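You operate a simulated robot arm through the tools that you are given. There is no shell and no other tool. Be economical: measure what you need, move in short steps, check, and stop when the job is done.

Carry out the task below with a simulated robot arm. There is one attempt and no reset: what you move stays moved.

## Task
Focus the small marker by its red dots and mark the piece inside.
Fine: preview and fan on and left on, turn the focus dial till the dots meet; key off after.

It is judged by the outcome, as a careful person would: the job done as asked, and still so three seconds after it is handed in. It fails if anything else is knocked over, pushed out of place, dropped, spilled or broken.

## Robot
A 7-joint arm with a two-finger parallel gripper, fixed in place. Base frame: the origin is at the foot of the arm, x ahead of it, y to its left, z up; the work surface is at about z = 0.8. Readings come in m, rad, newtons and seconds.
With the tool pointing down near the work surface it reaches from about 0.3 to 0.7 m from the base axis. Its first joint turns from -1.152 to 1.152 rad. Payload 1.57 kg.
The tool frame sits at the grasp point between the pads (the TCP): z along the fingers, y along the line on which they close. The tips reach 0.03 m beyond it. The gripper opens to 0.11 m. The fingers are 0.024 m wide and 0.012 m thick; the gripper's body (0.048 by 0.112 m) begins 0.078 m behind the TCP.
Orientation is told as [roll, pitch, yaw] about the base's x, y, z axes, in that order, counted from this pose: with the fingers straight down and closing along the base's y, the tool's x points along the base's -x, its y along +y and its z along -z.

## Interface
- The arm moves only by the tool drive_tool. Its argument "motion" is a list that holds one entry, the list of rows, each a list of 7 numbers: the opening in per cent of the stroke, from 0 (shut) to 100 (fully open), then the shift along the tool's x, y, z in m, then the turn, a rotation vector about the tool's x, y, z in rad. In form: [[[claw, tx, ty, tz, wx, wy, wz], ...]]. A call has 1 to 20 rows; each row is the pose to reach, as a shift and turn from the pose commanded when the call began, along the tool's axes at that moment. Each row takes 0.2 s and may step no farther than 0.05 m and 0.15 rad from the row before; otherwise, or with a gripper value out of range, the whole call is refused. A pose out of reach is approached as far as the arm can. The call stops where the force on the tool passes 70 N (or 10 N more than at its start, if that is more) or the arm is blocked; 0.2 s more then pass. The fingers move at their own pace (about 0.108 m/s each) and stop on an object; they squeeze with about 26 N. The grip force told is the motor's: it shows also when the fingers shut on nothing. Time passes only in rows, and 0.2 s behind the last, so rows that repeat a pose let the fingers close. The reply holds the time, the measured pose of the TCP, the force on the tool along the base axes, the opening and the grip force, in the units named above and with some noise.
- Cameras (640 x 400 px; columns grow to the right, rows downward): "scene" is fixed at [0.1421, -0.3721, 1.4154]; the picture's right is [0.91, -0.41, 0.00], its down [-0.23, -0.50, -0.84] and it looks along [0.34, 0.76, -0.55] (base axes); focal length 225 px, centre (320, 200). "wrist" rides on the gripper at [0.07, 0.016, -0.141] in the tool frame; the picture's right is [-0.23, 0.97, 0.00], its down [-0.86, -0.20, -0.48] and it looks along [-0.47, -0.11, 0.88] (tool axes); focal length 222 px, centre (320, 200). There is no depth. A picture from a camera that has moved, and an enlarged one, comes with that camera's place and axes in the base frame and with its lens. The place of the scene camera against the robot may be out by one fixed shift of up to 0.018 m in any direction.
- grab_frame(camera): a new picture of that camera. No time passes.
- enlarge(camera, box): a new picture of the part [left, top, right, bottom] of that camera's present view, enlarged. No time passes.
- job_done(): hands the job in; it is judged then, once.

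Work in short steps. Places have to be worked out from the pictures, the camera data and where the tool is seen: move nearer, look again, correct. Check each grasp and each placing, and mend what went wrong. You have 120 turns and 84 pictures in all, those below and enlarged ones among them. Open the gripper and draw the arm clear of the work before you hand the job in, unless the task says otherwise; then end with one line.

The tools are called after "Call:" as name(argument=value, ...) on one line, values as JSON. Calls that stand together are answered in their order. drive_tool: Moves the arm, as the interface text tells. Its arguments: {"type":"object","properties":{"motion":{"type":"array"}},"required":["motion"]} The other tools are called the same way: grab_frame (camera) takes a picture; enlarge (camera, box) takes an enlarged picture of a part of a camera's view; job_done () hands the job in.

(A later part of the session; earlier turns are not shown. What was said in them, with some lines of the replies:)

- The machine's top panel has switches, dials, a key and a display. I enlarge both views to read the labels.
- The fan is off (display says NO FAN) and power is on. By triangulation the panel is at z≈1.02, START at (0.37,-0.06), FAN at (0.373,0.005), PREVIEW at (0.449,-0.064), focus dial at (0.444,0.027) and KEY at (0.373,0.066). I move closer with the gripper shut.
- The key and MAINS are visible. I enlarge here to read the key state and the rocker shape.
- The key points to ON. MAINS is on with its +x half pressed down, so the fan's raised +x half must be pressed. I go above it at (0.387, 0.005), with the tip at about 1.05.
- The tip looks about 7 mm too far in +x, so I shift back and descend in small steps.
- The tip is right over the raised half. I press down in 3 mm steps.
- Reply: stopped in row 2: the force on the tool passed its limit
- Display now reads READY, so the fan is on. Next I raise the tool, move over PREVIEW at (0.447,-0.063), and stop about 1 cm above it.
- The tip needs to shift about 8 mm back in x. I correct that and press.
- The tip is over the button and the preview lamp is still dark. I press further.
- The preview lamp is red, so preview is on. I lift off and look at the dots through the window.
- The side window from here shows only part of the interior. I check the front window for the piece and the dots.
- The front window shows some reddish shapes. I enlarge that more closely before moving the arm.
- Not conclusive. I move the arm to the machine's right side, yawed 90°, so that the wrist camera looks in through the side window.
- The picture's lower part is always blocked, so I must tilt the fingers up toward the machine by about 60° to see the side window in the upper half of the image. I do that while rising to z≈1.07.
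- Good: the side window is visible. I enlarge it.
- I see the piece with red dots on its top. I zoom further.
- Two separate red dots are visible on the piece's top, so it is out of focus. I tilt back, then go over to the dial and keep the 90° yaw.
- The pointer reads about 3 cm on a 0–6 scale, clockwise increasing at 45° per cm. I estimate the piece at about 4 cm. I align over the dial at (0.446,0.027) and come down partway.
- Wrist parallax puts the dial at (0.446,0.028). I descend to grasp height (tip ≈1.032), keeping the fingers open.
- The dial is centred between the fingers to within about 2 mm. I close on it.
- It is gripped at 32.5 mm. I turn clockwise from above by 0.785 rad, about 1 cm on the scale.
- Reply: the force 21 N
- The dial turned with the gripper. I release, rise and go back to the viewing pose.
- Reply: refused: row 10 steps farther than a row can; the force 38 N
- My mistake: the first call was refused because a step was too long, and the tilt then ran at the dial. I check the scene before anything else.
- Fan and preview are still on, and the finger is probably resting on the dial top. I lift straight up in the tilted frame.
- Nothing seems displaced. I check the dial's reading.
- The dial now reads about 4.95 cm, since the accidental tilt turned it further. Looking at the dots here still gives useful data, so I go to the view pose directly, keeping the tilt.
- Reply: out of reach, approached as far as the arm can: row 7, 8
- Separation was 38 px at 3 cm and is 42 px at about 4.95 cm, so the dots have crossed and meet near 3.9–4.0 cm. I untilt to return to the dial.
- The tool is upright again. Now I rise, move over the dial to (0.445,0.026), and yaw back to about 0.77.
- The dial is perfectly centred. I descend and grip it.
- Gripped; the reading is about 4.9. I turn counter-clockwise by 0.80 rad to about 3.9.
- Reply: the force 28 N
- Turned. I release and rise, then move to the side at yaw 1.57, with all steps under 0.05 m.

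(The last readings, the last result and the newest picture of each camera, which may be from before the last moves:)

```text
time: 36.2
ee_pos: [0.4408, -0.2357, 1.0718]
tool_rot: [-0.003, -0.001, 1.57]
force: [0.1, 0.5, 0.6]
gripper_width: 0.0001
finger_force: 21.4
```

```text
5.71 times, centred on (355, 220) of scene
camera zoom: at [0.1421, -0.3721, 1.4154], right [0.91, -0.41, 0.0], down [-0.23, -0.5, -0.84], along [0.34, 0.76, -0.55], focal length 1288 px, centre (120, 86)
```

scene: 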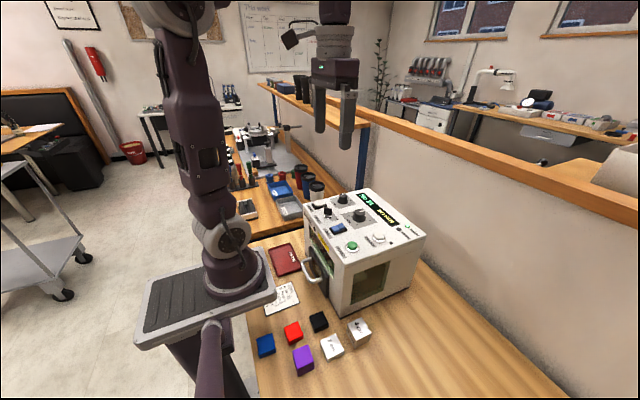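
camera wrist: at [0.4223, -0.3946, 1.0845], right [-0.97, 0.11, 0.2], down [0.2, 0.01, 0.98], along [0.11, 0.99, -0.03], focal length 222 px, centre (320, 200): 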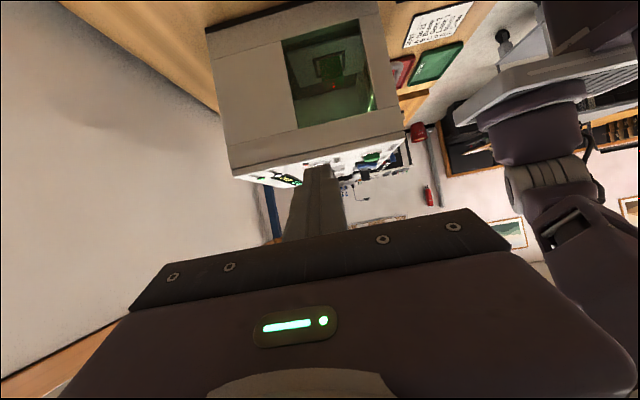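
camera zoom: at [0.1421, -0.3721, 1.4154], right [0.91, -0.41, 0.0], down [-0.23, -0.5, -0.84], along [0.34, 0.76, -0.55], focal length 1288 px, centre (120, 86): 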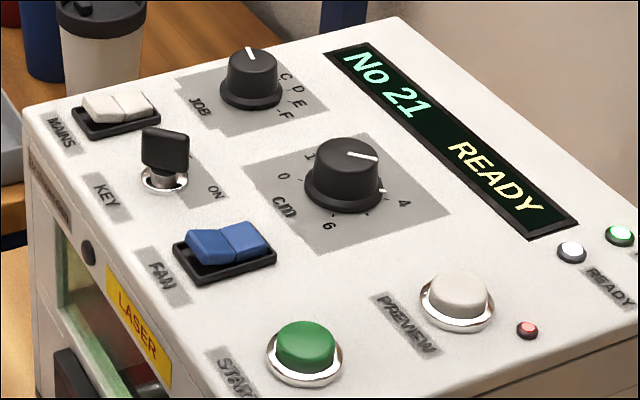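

The dial sits near 4. I tilt to view the dots.

Call:
drive_tool(motion=[[[0, 0, 0, 0, 0, -0.14, 0], [0, 0, 0, 0, 0, -0.28, 0], [0, 0, 0, 0, 0, -0.42, 0], [0, 0, 0, 0, 0, -0.56, 0], [0, 0, 0, 0, 0, -0.7, 0], [0, 0, 0, 0, 0, -0.84, 0], [0, 0, 0, 0, 0, -0.98, 0], [0, 0, 0, 0, 0, -1.05, 0], [0, 0, 0, 0, 0, -1.05, 0]]])

Call:
enlarge(camera="wrist", box=[320, 70, 350, 98])

```text
time: 38.2
ee_pos: [0.4413, -0.2338, 1.0752]
tool_rot: [-0.004, -1.054, 1.573]
force: [0.2, 0.1, 0.1]
gripper_width: 0.0
finger_force: 20.8
```

```text
14.29 times, centred on (335, 84) of wrist
camera zoom: at [0.4242, -0.3927, 1.0848], right [-0.97, 0.11, 0.2], down [0.2, 0.01, 0.98], along [0.11, 0.99, -0.03], focal length 3173 px, centre (106, 1857)
```

zoom: 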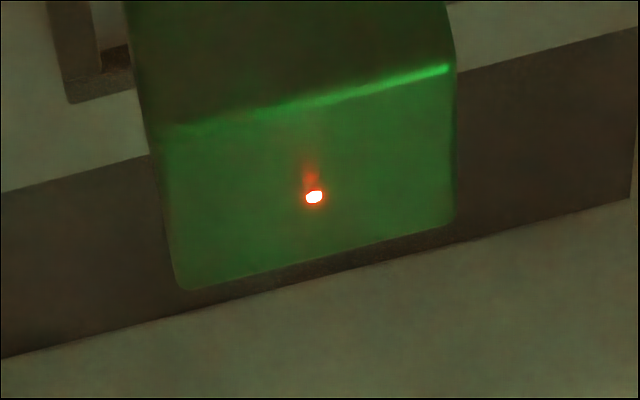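

The dots have merged. One tighter zoom to verify.

Call:
enlarge(camera="wrist", box=[331, 81, 338, 86])

```text
16.00 times, centred on (334, 84) of wrist
camera zoom: at [0.4242, -0.3927, 1.0848], right [-0.97, 0.11, 0.2], down [0.2, 0.01, 0.98], along [0.11, 0.99, -0.03], focal length 3554 px, centre (88, 2064)
```

zoom: 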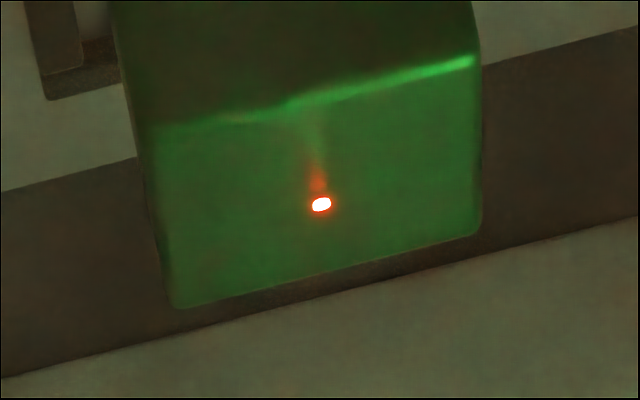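

The dots meet. Next is START, so I untilt first.

Call:
drive_tool(motion=[[[0, 0, 0, 0, 0, 0.14, 0], [0, 0, 0, 0, 0, 0.28, 0], [0, 0, 0, 0, 0, 0.42, 0], [0, 0, 0, 0, 0, 0.56, 0], [0, 0, 0, 0, 0, 0.7, 0], [0, 0, 0, 0, 0, 0.84, 0], [0, 0, 0, 0, 0, 0.98, 0], [0, 0, 0, 0, 0, 1.05, 0], [0, 0, 0, 0, 0, 1.05, 0]]])

```text
time: 40.2
ee_pos: [0.441, -0.2343, 1.075]
tool_rot: [-0.001, -0.003, 1.57]
force: [-0.4, -0.6, -0.2]
gripper_width: 0.0002
finger_force: 21.7
```

Upright. I rise and move above START at (0.368,-0.060), with the tip about 2 cm over it.

Call:
drive_tool(motion=[[[0, 0, 0, -0.04, 0, 0, 0], [0, -0.04, 0.018, -0.04, 0, 0, 0], [0, -0.08, 0.036, -0.04, 0, 0, 0], [0, -0.12, 0.054, -0.04, 0, 0, 0], [0, -0.16, 0.072, -0.04, 0, 0, 0], [0, -0.174, 0.072, -0.01, 0, 0, 0], [0, -0.174, 0.072, -0.01, 0, 0, 0]]])

Call:
enlarge(camera="scene", box=[310, 185, 400, 255])

Call:
enlarge(camera="wrist", box=[220, 80, 420, 205])

```text
time: 41.8
ee_pos: [0.368, -0.0591, 1.0843]
tool_rot: [-0.001, -0.002, 1.571]
force: [0.4, 0.4, -0.1]
gripper_width: 0.0
finger_force: 21.7
```

```text
5.71 times, centred on (355, 220) of scene
camera zoom: at [0.1421, -0.3721, 1.4154], right [0.91, -0.41, 0.0], down [-0.23, -0.5, -0.84], along [0.34, 0.76, -0.55], focal length 1288 px, centre (120, 86)
```

zoom: 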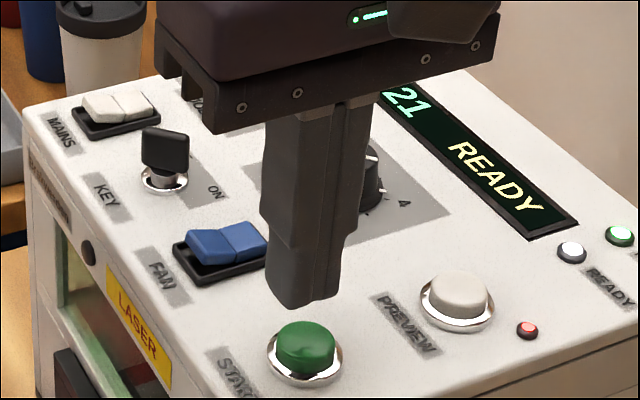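

```text
3.20 times, centred on (320, 142) of wrist
camera zoom: at [0.3515, -0.1305, 1.2274], right [-0.97, 0.23, 0.0], down [0.2, 0.85, 0.48], along [0.11, 0.47, -0.88], focal length 711 px, centre (320, 384)
```

zoom: 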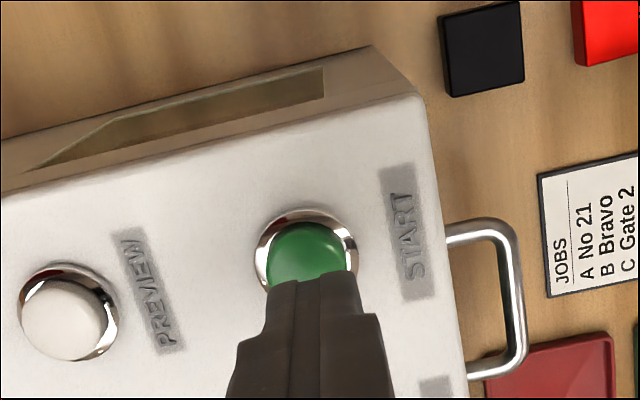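

It is aligned over START. I press down to tip ≈1.029.

Call:
drive_tool(motion=[[[0, 0, -0.001, 0.012, 0, 0, 0], [0, 0, -0.001, 0.018, 0, 0, 0], [0, 0, -0.001, 0.022, 0, 0, 0], [0, 0, -0.001, 0.026, 0, 0, 0]]])

Call:
enlarge(camera="scene", box=[310, 185, 410, 265])

```text
time: 42.8
ee_pos: [0.3714, -0.0593, 1.0585]
tool_rot: [-0.002, -0.002, 1.57]
force: [0.0, -0.5, 2.7]
gripper_width: 0.0
finger_force: 21.5
```

```text
5.00 times, centred on (360, 225) of scene
camera zoom: at [0.142, -0.3721, 1.4154], right [0.91, -0.41, 0.0], down [-0.23, -0.5, -0.84], along [0.34, 0.76, -0.55], focal length 1127 px, centre (120, 75)
```

zoom: 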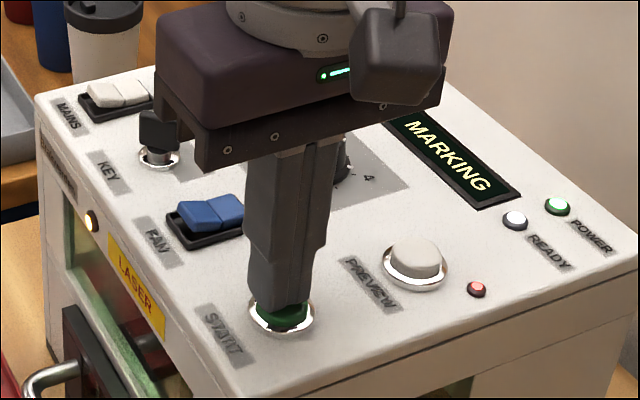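

Display shows MARKING. I lift off and move up clear of the key, then wait.

Call:
drive_tool(motion=[[[0, 0, 0, -0.02, 0, 0, 0], [0, 0, 0, -0.06, 0, 0, 0], [0, 0, 0, -0.09, 0, 0, 0], [0, 0, 0, -0.09, 0, 0, 0.14], [0, 0, 0, -0.09, 0, 0, 0.28], [0, 0, 0, -0.09, 0, 0, 0.42], [0, 0, 0, -0.09, 0, 0, 0.56], [30, 0, 0, -0.09, 0, 0, 0.7], [30, 0, 0, -0.09, 0, 0, 0.785], [30, 0, 0, -0.09, 0, 0, 0.785], [30, 0, 0, -0.09, 0, 0, 0.785], [30, 0, 0, -0.09, 0, 0, 0.785], [30, 0, 0, -0.09, 0, 0, 0.785], [30, 0, 0, -0.09, 0, 0, 0.785]]])

Call:
enlarge(camera="scene", box=[310, 185, 410, 265])

Call:
grab_frame(camera="wrist")

```text
time: 45.8
ee_pos: [0.3693, -0.0593, 1.1482]
tool_rot: [0.0, -0.003, 0.785]
force: [0.4, 0.2, 0.2]
gripper_width: 0.033
finger_force: 0.0
```

```text
5.00 times, centred on (360, 225) of scene
camera zoom: at [0.1421, -0.3721, 1.4154], right [0.91, -0.41, 0.0], down [-0.23, -0.5, -0.84], along [0.34, 0.76, -0.55], focal length 1127 px, centre (120, 75)
```

zoom: 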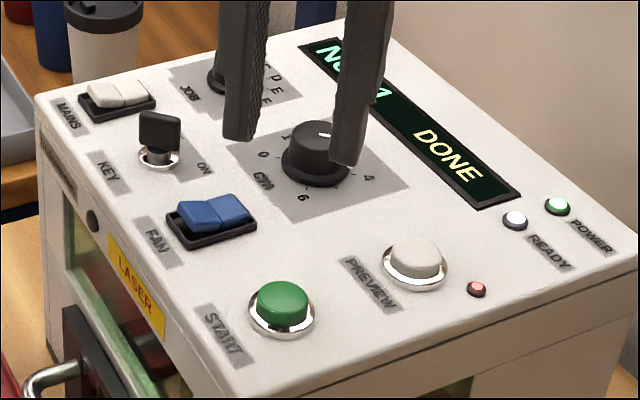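

```text
37 pictures are left
camera wrist: at [0.3084, -0.0991, 1.2907], right [-0.53, 0.85, 0.0], down [0.74, 0.46, 0.48], along [0.41, 0.25, -0.88], focal length 222 px, centre (320, 200)
```

wrist: 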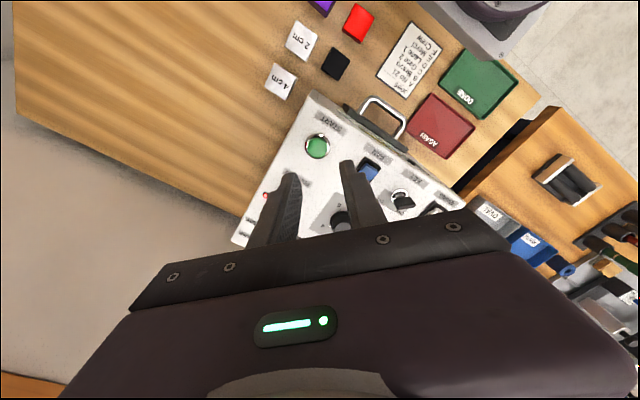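

The display shows DONE. Next I turn the key off, from ON at about -45° to OFF at about +45°. I move above it at (0.372,0.066) with yaw -0.785, so the fingers straddle the blade.

Call:
drive_tool(motion=[[[40, -0.01, 0.01, 0, 0, 0, 0.14], [40, -0.02, 0.02, 0, 0, 0, 0.28], [40, -0.03, 0.03, 0, 0, 0, 0.42], [40, -0.04, 0.04, 0, 0, 0, 0.56], [40, -0.05, 0.05, 0, 0, 0, 0.7], [40, -0.06, 0.06, 0, 0, 0, 0.84], [40, -0.07, 0.07, 0, 0, 0, 0.98], [40, -0.08, 0.08, 0, 0, 0, 1.12], [40, -0.0905, 0.0863, 0, 0, 0, 1.26], [40, -0.0905, 0.0863, 0, 0, 0, 1.4], [40, -0.0905, 0.0863, 0, 0, 0, 1.53], [40, -0.0905, 0.0863, 0, 0, 0, 1.57], [40, -0.0905, 0.0863, 0, 0, 0, 1.57]]])

Call:
enlarge(camera="wrist", box=[220, 100, 420, 225])

Call:
enlarge(camera="scene", box=[305, 185, 385, 235])

```text
time: 48.6
ee_pos: [0.3732, 0.0654, 1.148]
tool_rot: [0.003, -0.001, -0.787]
force: [0.0, 0.3, 0.5]
gripper_width: 0.0442
finger_force: 0.0
```

```text
3.20 times, centred on (320, 162) of wrist
camera zoom: at [0.335, 0.1236, 1.2912], right [0.85, 0.53, 0.0], down [0.46, -0.75, 0.48], along [0.25, -0.4, -0.88], focal length 711 px, centre (320, 320)
```

zoom: 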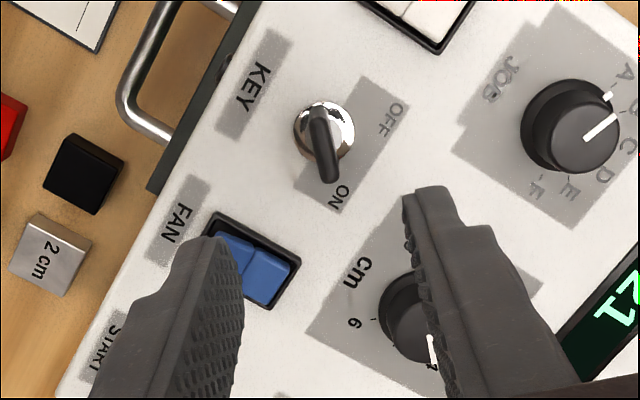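

```text
8.00 times, centred on (345, 210) of scene
camera zoom: at [0.1421, -0.3721, 1.4154], right [0.91, -0.41, 0.0], down [-0.23, -0.5, -0.84], along [0.34, 0.76, -0.55], focal length 1803 px, centre (120, 120)
```

zoom: 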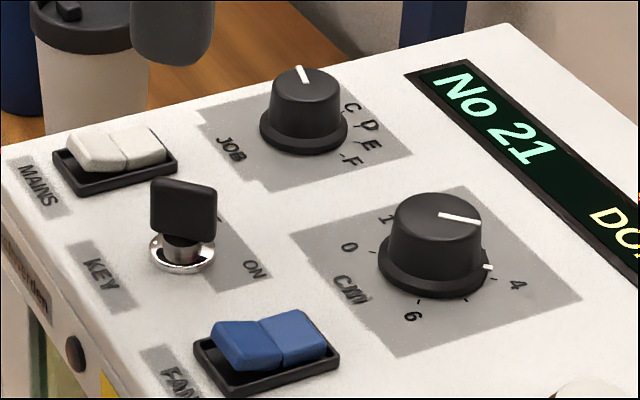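

The blade is parallel to the fingers and points to ON; the key axis is at (0.3705,0.0705). I correct the position and descend to tip ≈1.04.

Call:
drive_tool(motion=[[[40, 0.0054, 0.0016, 0.02, 0, 0, 0], [40, 0.0054, 0.0016, 0.05, 0, 0, 0], [40, 0.0054, 0.0016, 0.07, 0, 0, 0], [40, 0.0054, 0.0016, 0.08, 0, 0, 0], [40, 0.0054, 0.0016, 0.08, 0, 0, 0]]])

Call:
enlarge(camera="wrist", box=[220, 100, 420, 225])

Call:
enlarge(camera="scene", box=[305, 185, 385, 235])

```text
time: 49.8
ee_pos: [0.371, 0.0712, 1.0685]
tool_rot: [0.005, 0.0, -0.783]
force: [0.3, -0.1, 0.0]
gripper_width: 0.0439
finger_force: 0.1
```

```text
3.20 times, centred on (320, 162) of wrist
camera zoom: at [0.3318, 0.1301, 1.211], right [0.85, 0.53, 0.0], down [0.46, -0.75, 0.48], along [0.25, -0.4, -0.88], focal length 711 px, centre (320, 320)
```

zoom: 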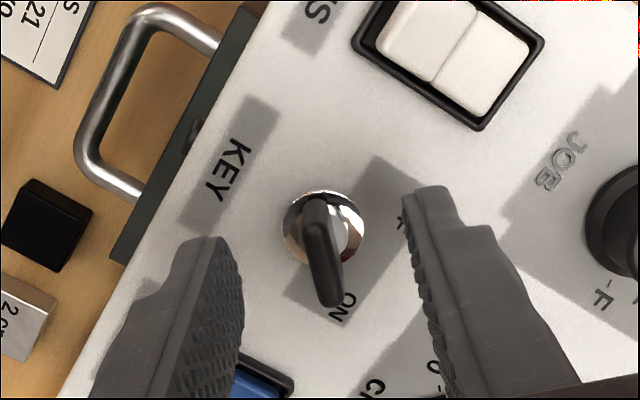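

```text
8.00 times, centred on (345, 210) of scene
camera zoom: at [0.1421, -0.3721, 1.4154], right [0.91, -0.41, 0.0], down [-0.23, -0.5, -0.84], along [0.34, 0.76, -0.55], focal length 1803 px, centre (120, 120)
```

zoom: 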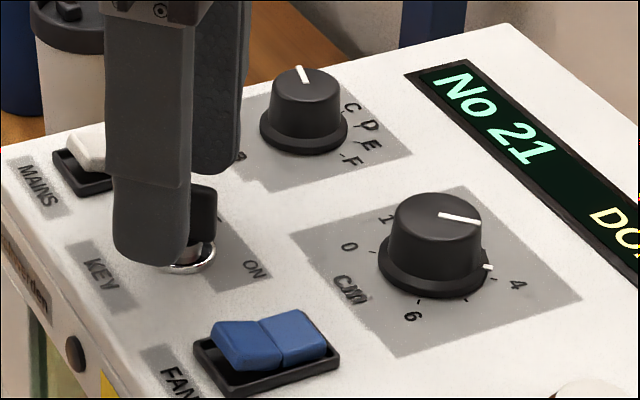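

The key is centred between the fingers. I close.

Call:
drive_tool(motion=[[[25, 0, 0, 0, 0, 0, 0], [10, 0, 0, 0, 0, 0, 0], [0, 0, 0, 0, 0, 0, 0], [0, 0, 0, 0, 0, 0, 0]]])

```text
time: 50.8
ee_pos: [0.3704, 0.0712, 1.0698]
tool_rot: [0.004, 0.002, -0.783]
force: [3.4, 4.3, -1.5]
gripper_width: 0.0068
finger_force: 26.4
```

Gripped on the blade (6.8 mm). I turn counter-clockwise from above by about 1.5 rad toward OFF.

Call:
drive_tool(motion=[[[0, 0, 0, 0, 0, 0, -0.14], [0, 0, 0, 0, 0, 0, -0.28], [0, 0, 0, 0, 0, 0, -0.42], [0, 0, 0, 0, 0, 0, -0.56], [0, 0, 0, 0, 0, 0, -0.7], [0, 0, 0, 0, 0, 0, -0.84], [0, 0, 0, 0, 0, 0, -0.98], [0, 0, 0, 0, 0, 0, -1.12], [0, 0, 0, 0, 0, 0, -1.26], [0, 0, 0, 0, 0, 0, -1.4], [0, 0, 0, 0, 0, 0, -1.5]]])

Call:
enlarge(camera="scene", box=[305, 185, 415, 255])

Call:
enlarge(camera="wrist", box=[220, 100, 420, 225])

```text
time: 53.2
ee_pos: [0.3704, 0.0689, 1.0689]
tool_rot: [0.001, -0.003, 0.717]
force: [10.3, -15.1, -2.1]
gripper_width: 0.0071
finger_force: 26.1
```

```text
5.71 times, centred on (360, 220) of scene
camera zoom: at [0.1424, -0.3726, 1.4152], right [0.91, -0.41, 0.0], down [-0.23, -0.5, -0.84], along [0.34, 0.76, -0.55], focal length 1288 px, centre (91, 86)
```

zoom: 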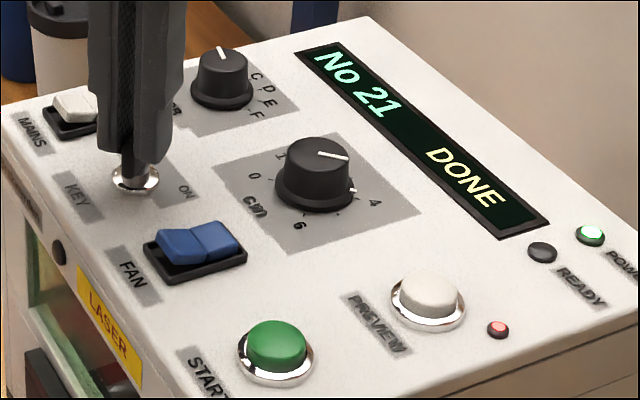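

```text
3.20 times, centred on (320, 162) of wrist
camera zoom: at [0.3069, 0.0339, 1.211], right [-0.47, 0.88, 0.0], down [0.77, 0.41, 0.48], along [0.42, 0.23, -0.88], focal length 711 px, centre (320, 320)
```

zoom: 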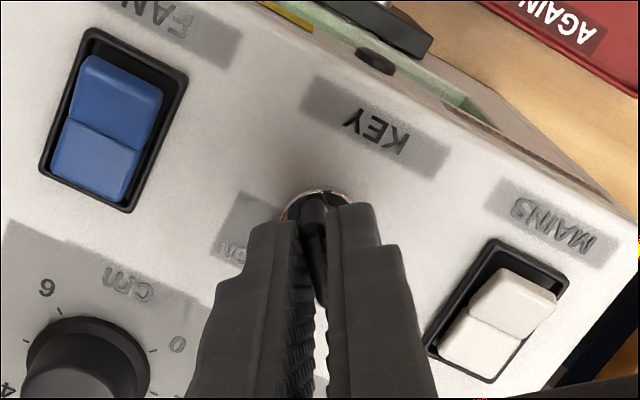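

The READY lamp went dark, so the key is off. Preview lamp still red. I release and rise to inspect.

Call:
drive_tool(motion=[[[40, 0, 0, 0, 0, 0, 0], [40, 0, 0, 0, 0, 0, 0], [40, 0, 0, 0, 0, 0, 0], [40, 0, 0, -0.04, 0, 0, 0], [40, 0, 0, -0.08, 0, 0, 0], [40, 0, 0, -0.08, 0, 0, 0]]])

Call:
enlarge(camera="wrist", box=[220, 100, 420, 225])

```text
time: 54.6
ee_pos: [0.371, 0.0699, 1.1514]
tool_rot: [0.0, -0.002, 0.717]
force: [-0.2, -0.4, 0.7]
gripper_width: 0.044
finger_force: 0.0
```

```text
3.20 times, centred on (320, 162) of wrist
camera zoom: at [0.3068, 0.0356, 1.2938], right [-0.47, 0.88, 0.0], down [0.78, 0.41, 0.48], along [0.42, 0.23, -0.88], focal length 711 px, centre (320, 320)
```

zoom: 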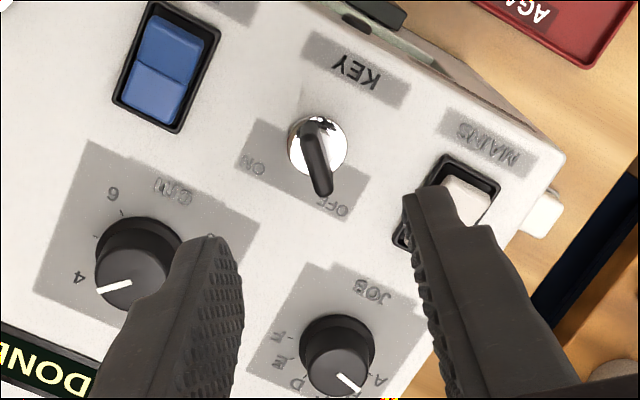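

The key points to OFF. I draw the arm up and clear, then take a final look.

Call:
drive_tool(motion=[[[60, 0, 0, -0.04, 0, 0, 0], [80, 0, 0, -0.08, 0, 0, 0], [100, 0, 0, -0.12, 0, 0, 0], [100, 0, 0, -0.12, 0, 0, 0]]])

Call:
enlarge(camera="scene", box=[290, 180, 430, 270])

Call:
grab_frame(camera="scene")

```text
time: 55.6
ee_pos: [0.3704, 0.0696, 1.2693]
tool_rot: [0.001, -0.002, 0.715]
force: [0.0, 0.2, 0.2]
gripper_width: 0.1099
finger_force: 0.1
```

```text
4.44 times, centred on (360, 225) of scene
camera zoom: at [0.1421, -0.3721, 1.4154], right [0.91, -0.41, 0.0], down [-0.23, -0.5, -0.84], along [0.34, 0.76, -0.55], focal length 1002 px, centre (142, 89)
```

zoom: 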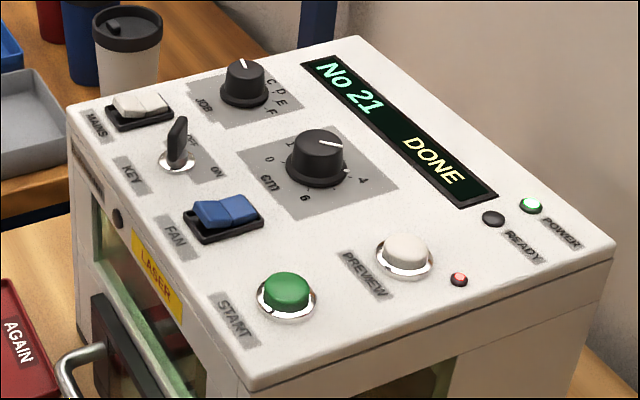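

```text
28 pictures are left
```

scene: 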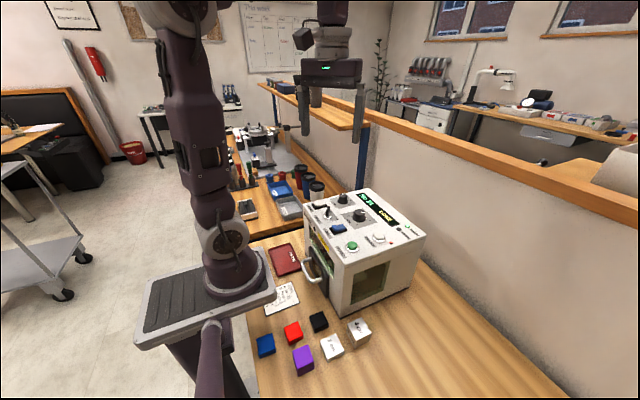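

Everything is as asked: DONE is displayed, fan and preview are on, the key is off and nothing has been displaced. I hand in.

Call:
job_done()

```text
The job is handed in.
```

The piece is marked and the display reads DONE: I set the focus dial just under 4 cm, where the red dots met. The fan and preview are still on and the key is off; one mistimed tilt pushed the dial too far along the way, but I re-set it before marking and nothing was displaced.
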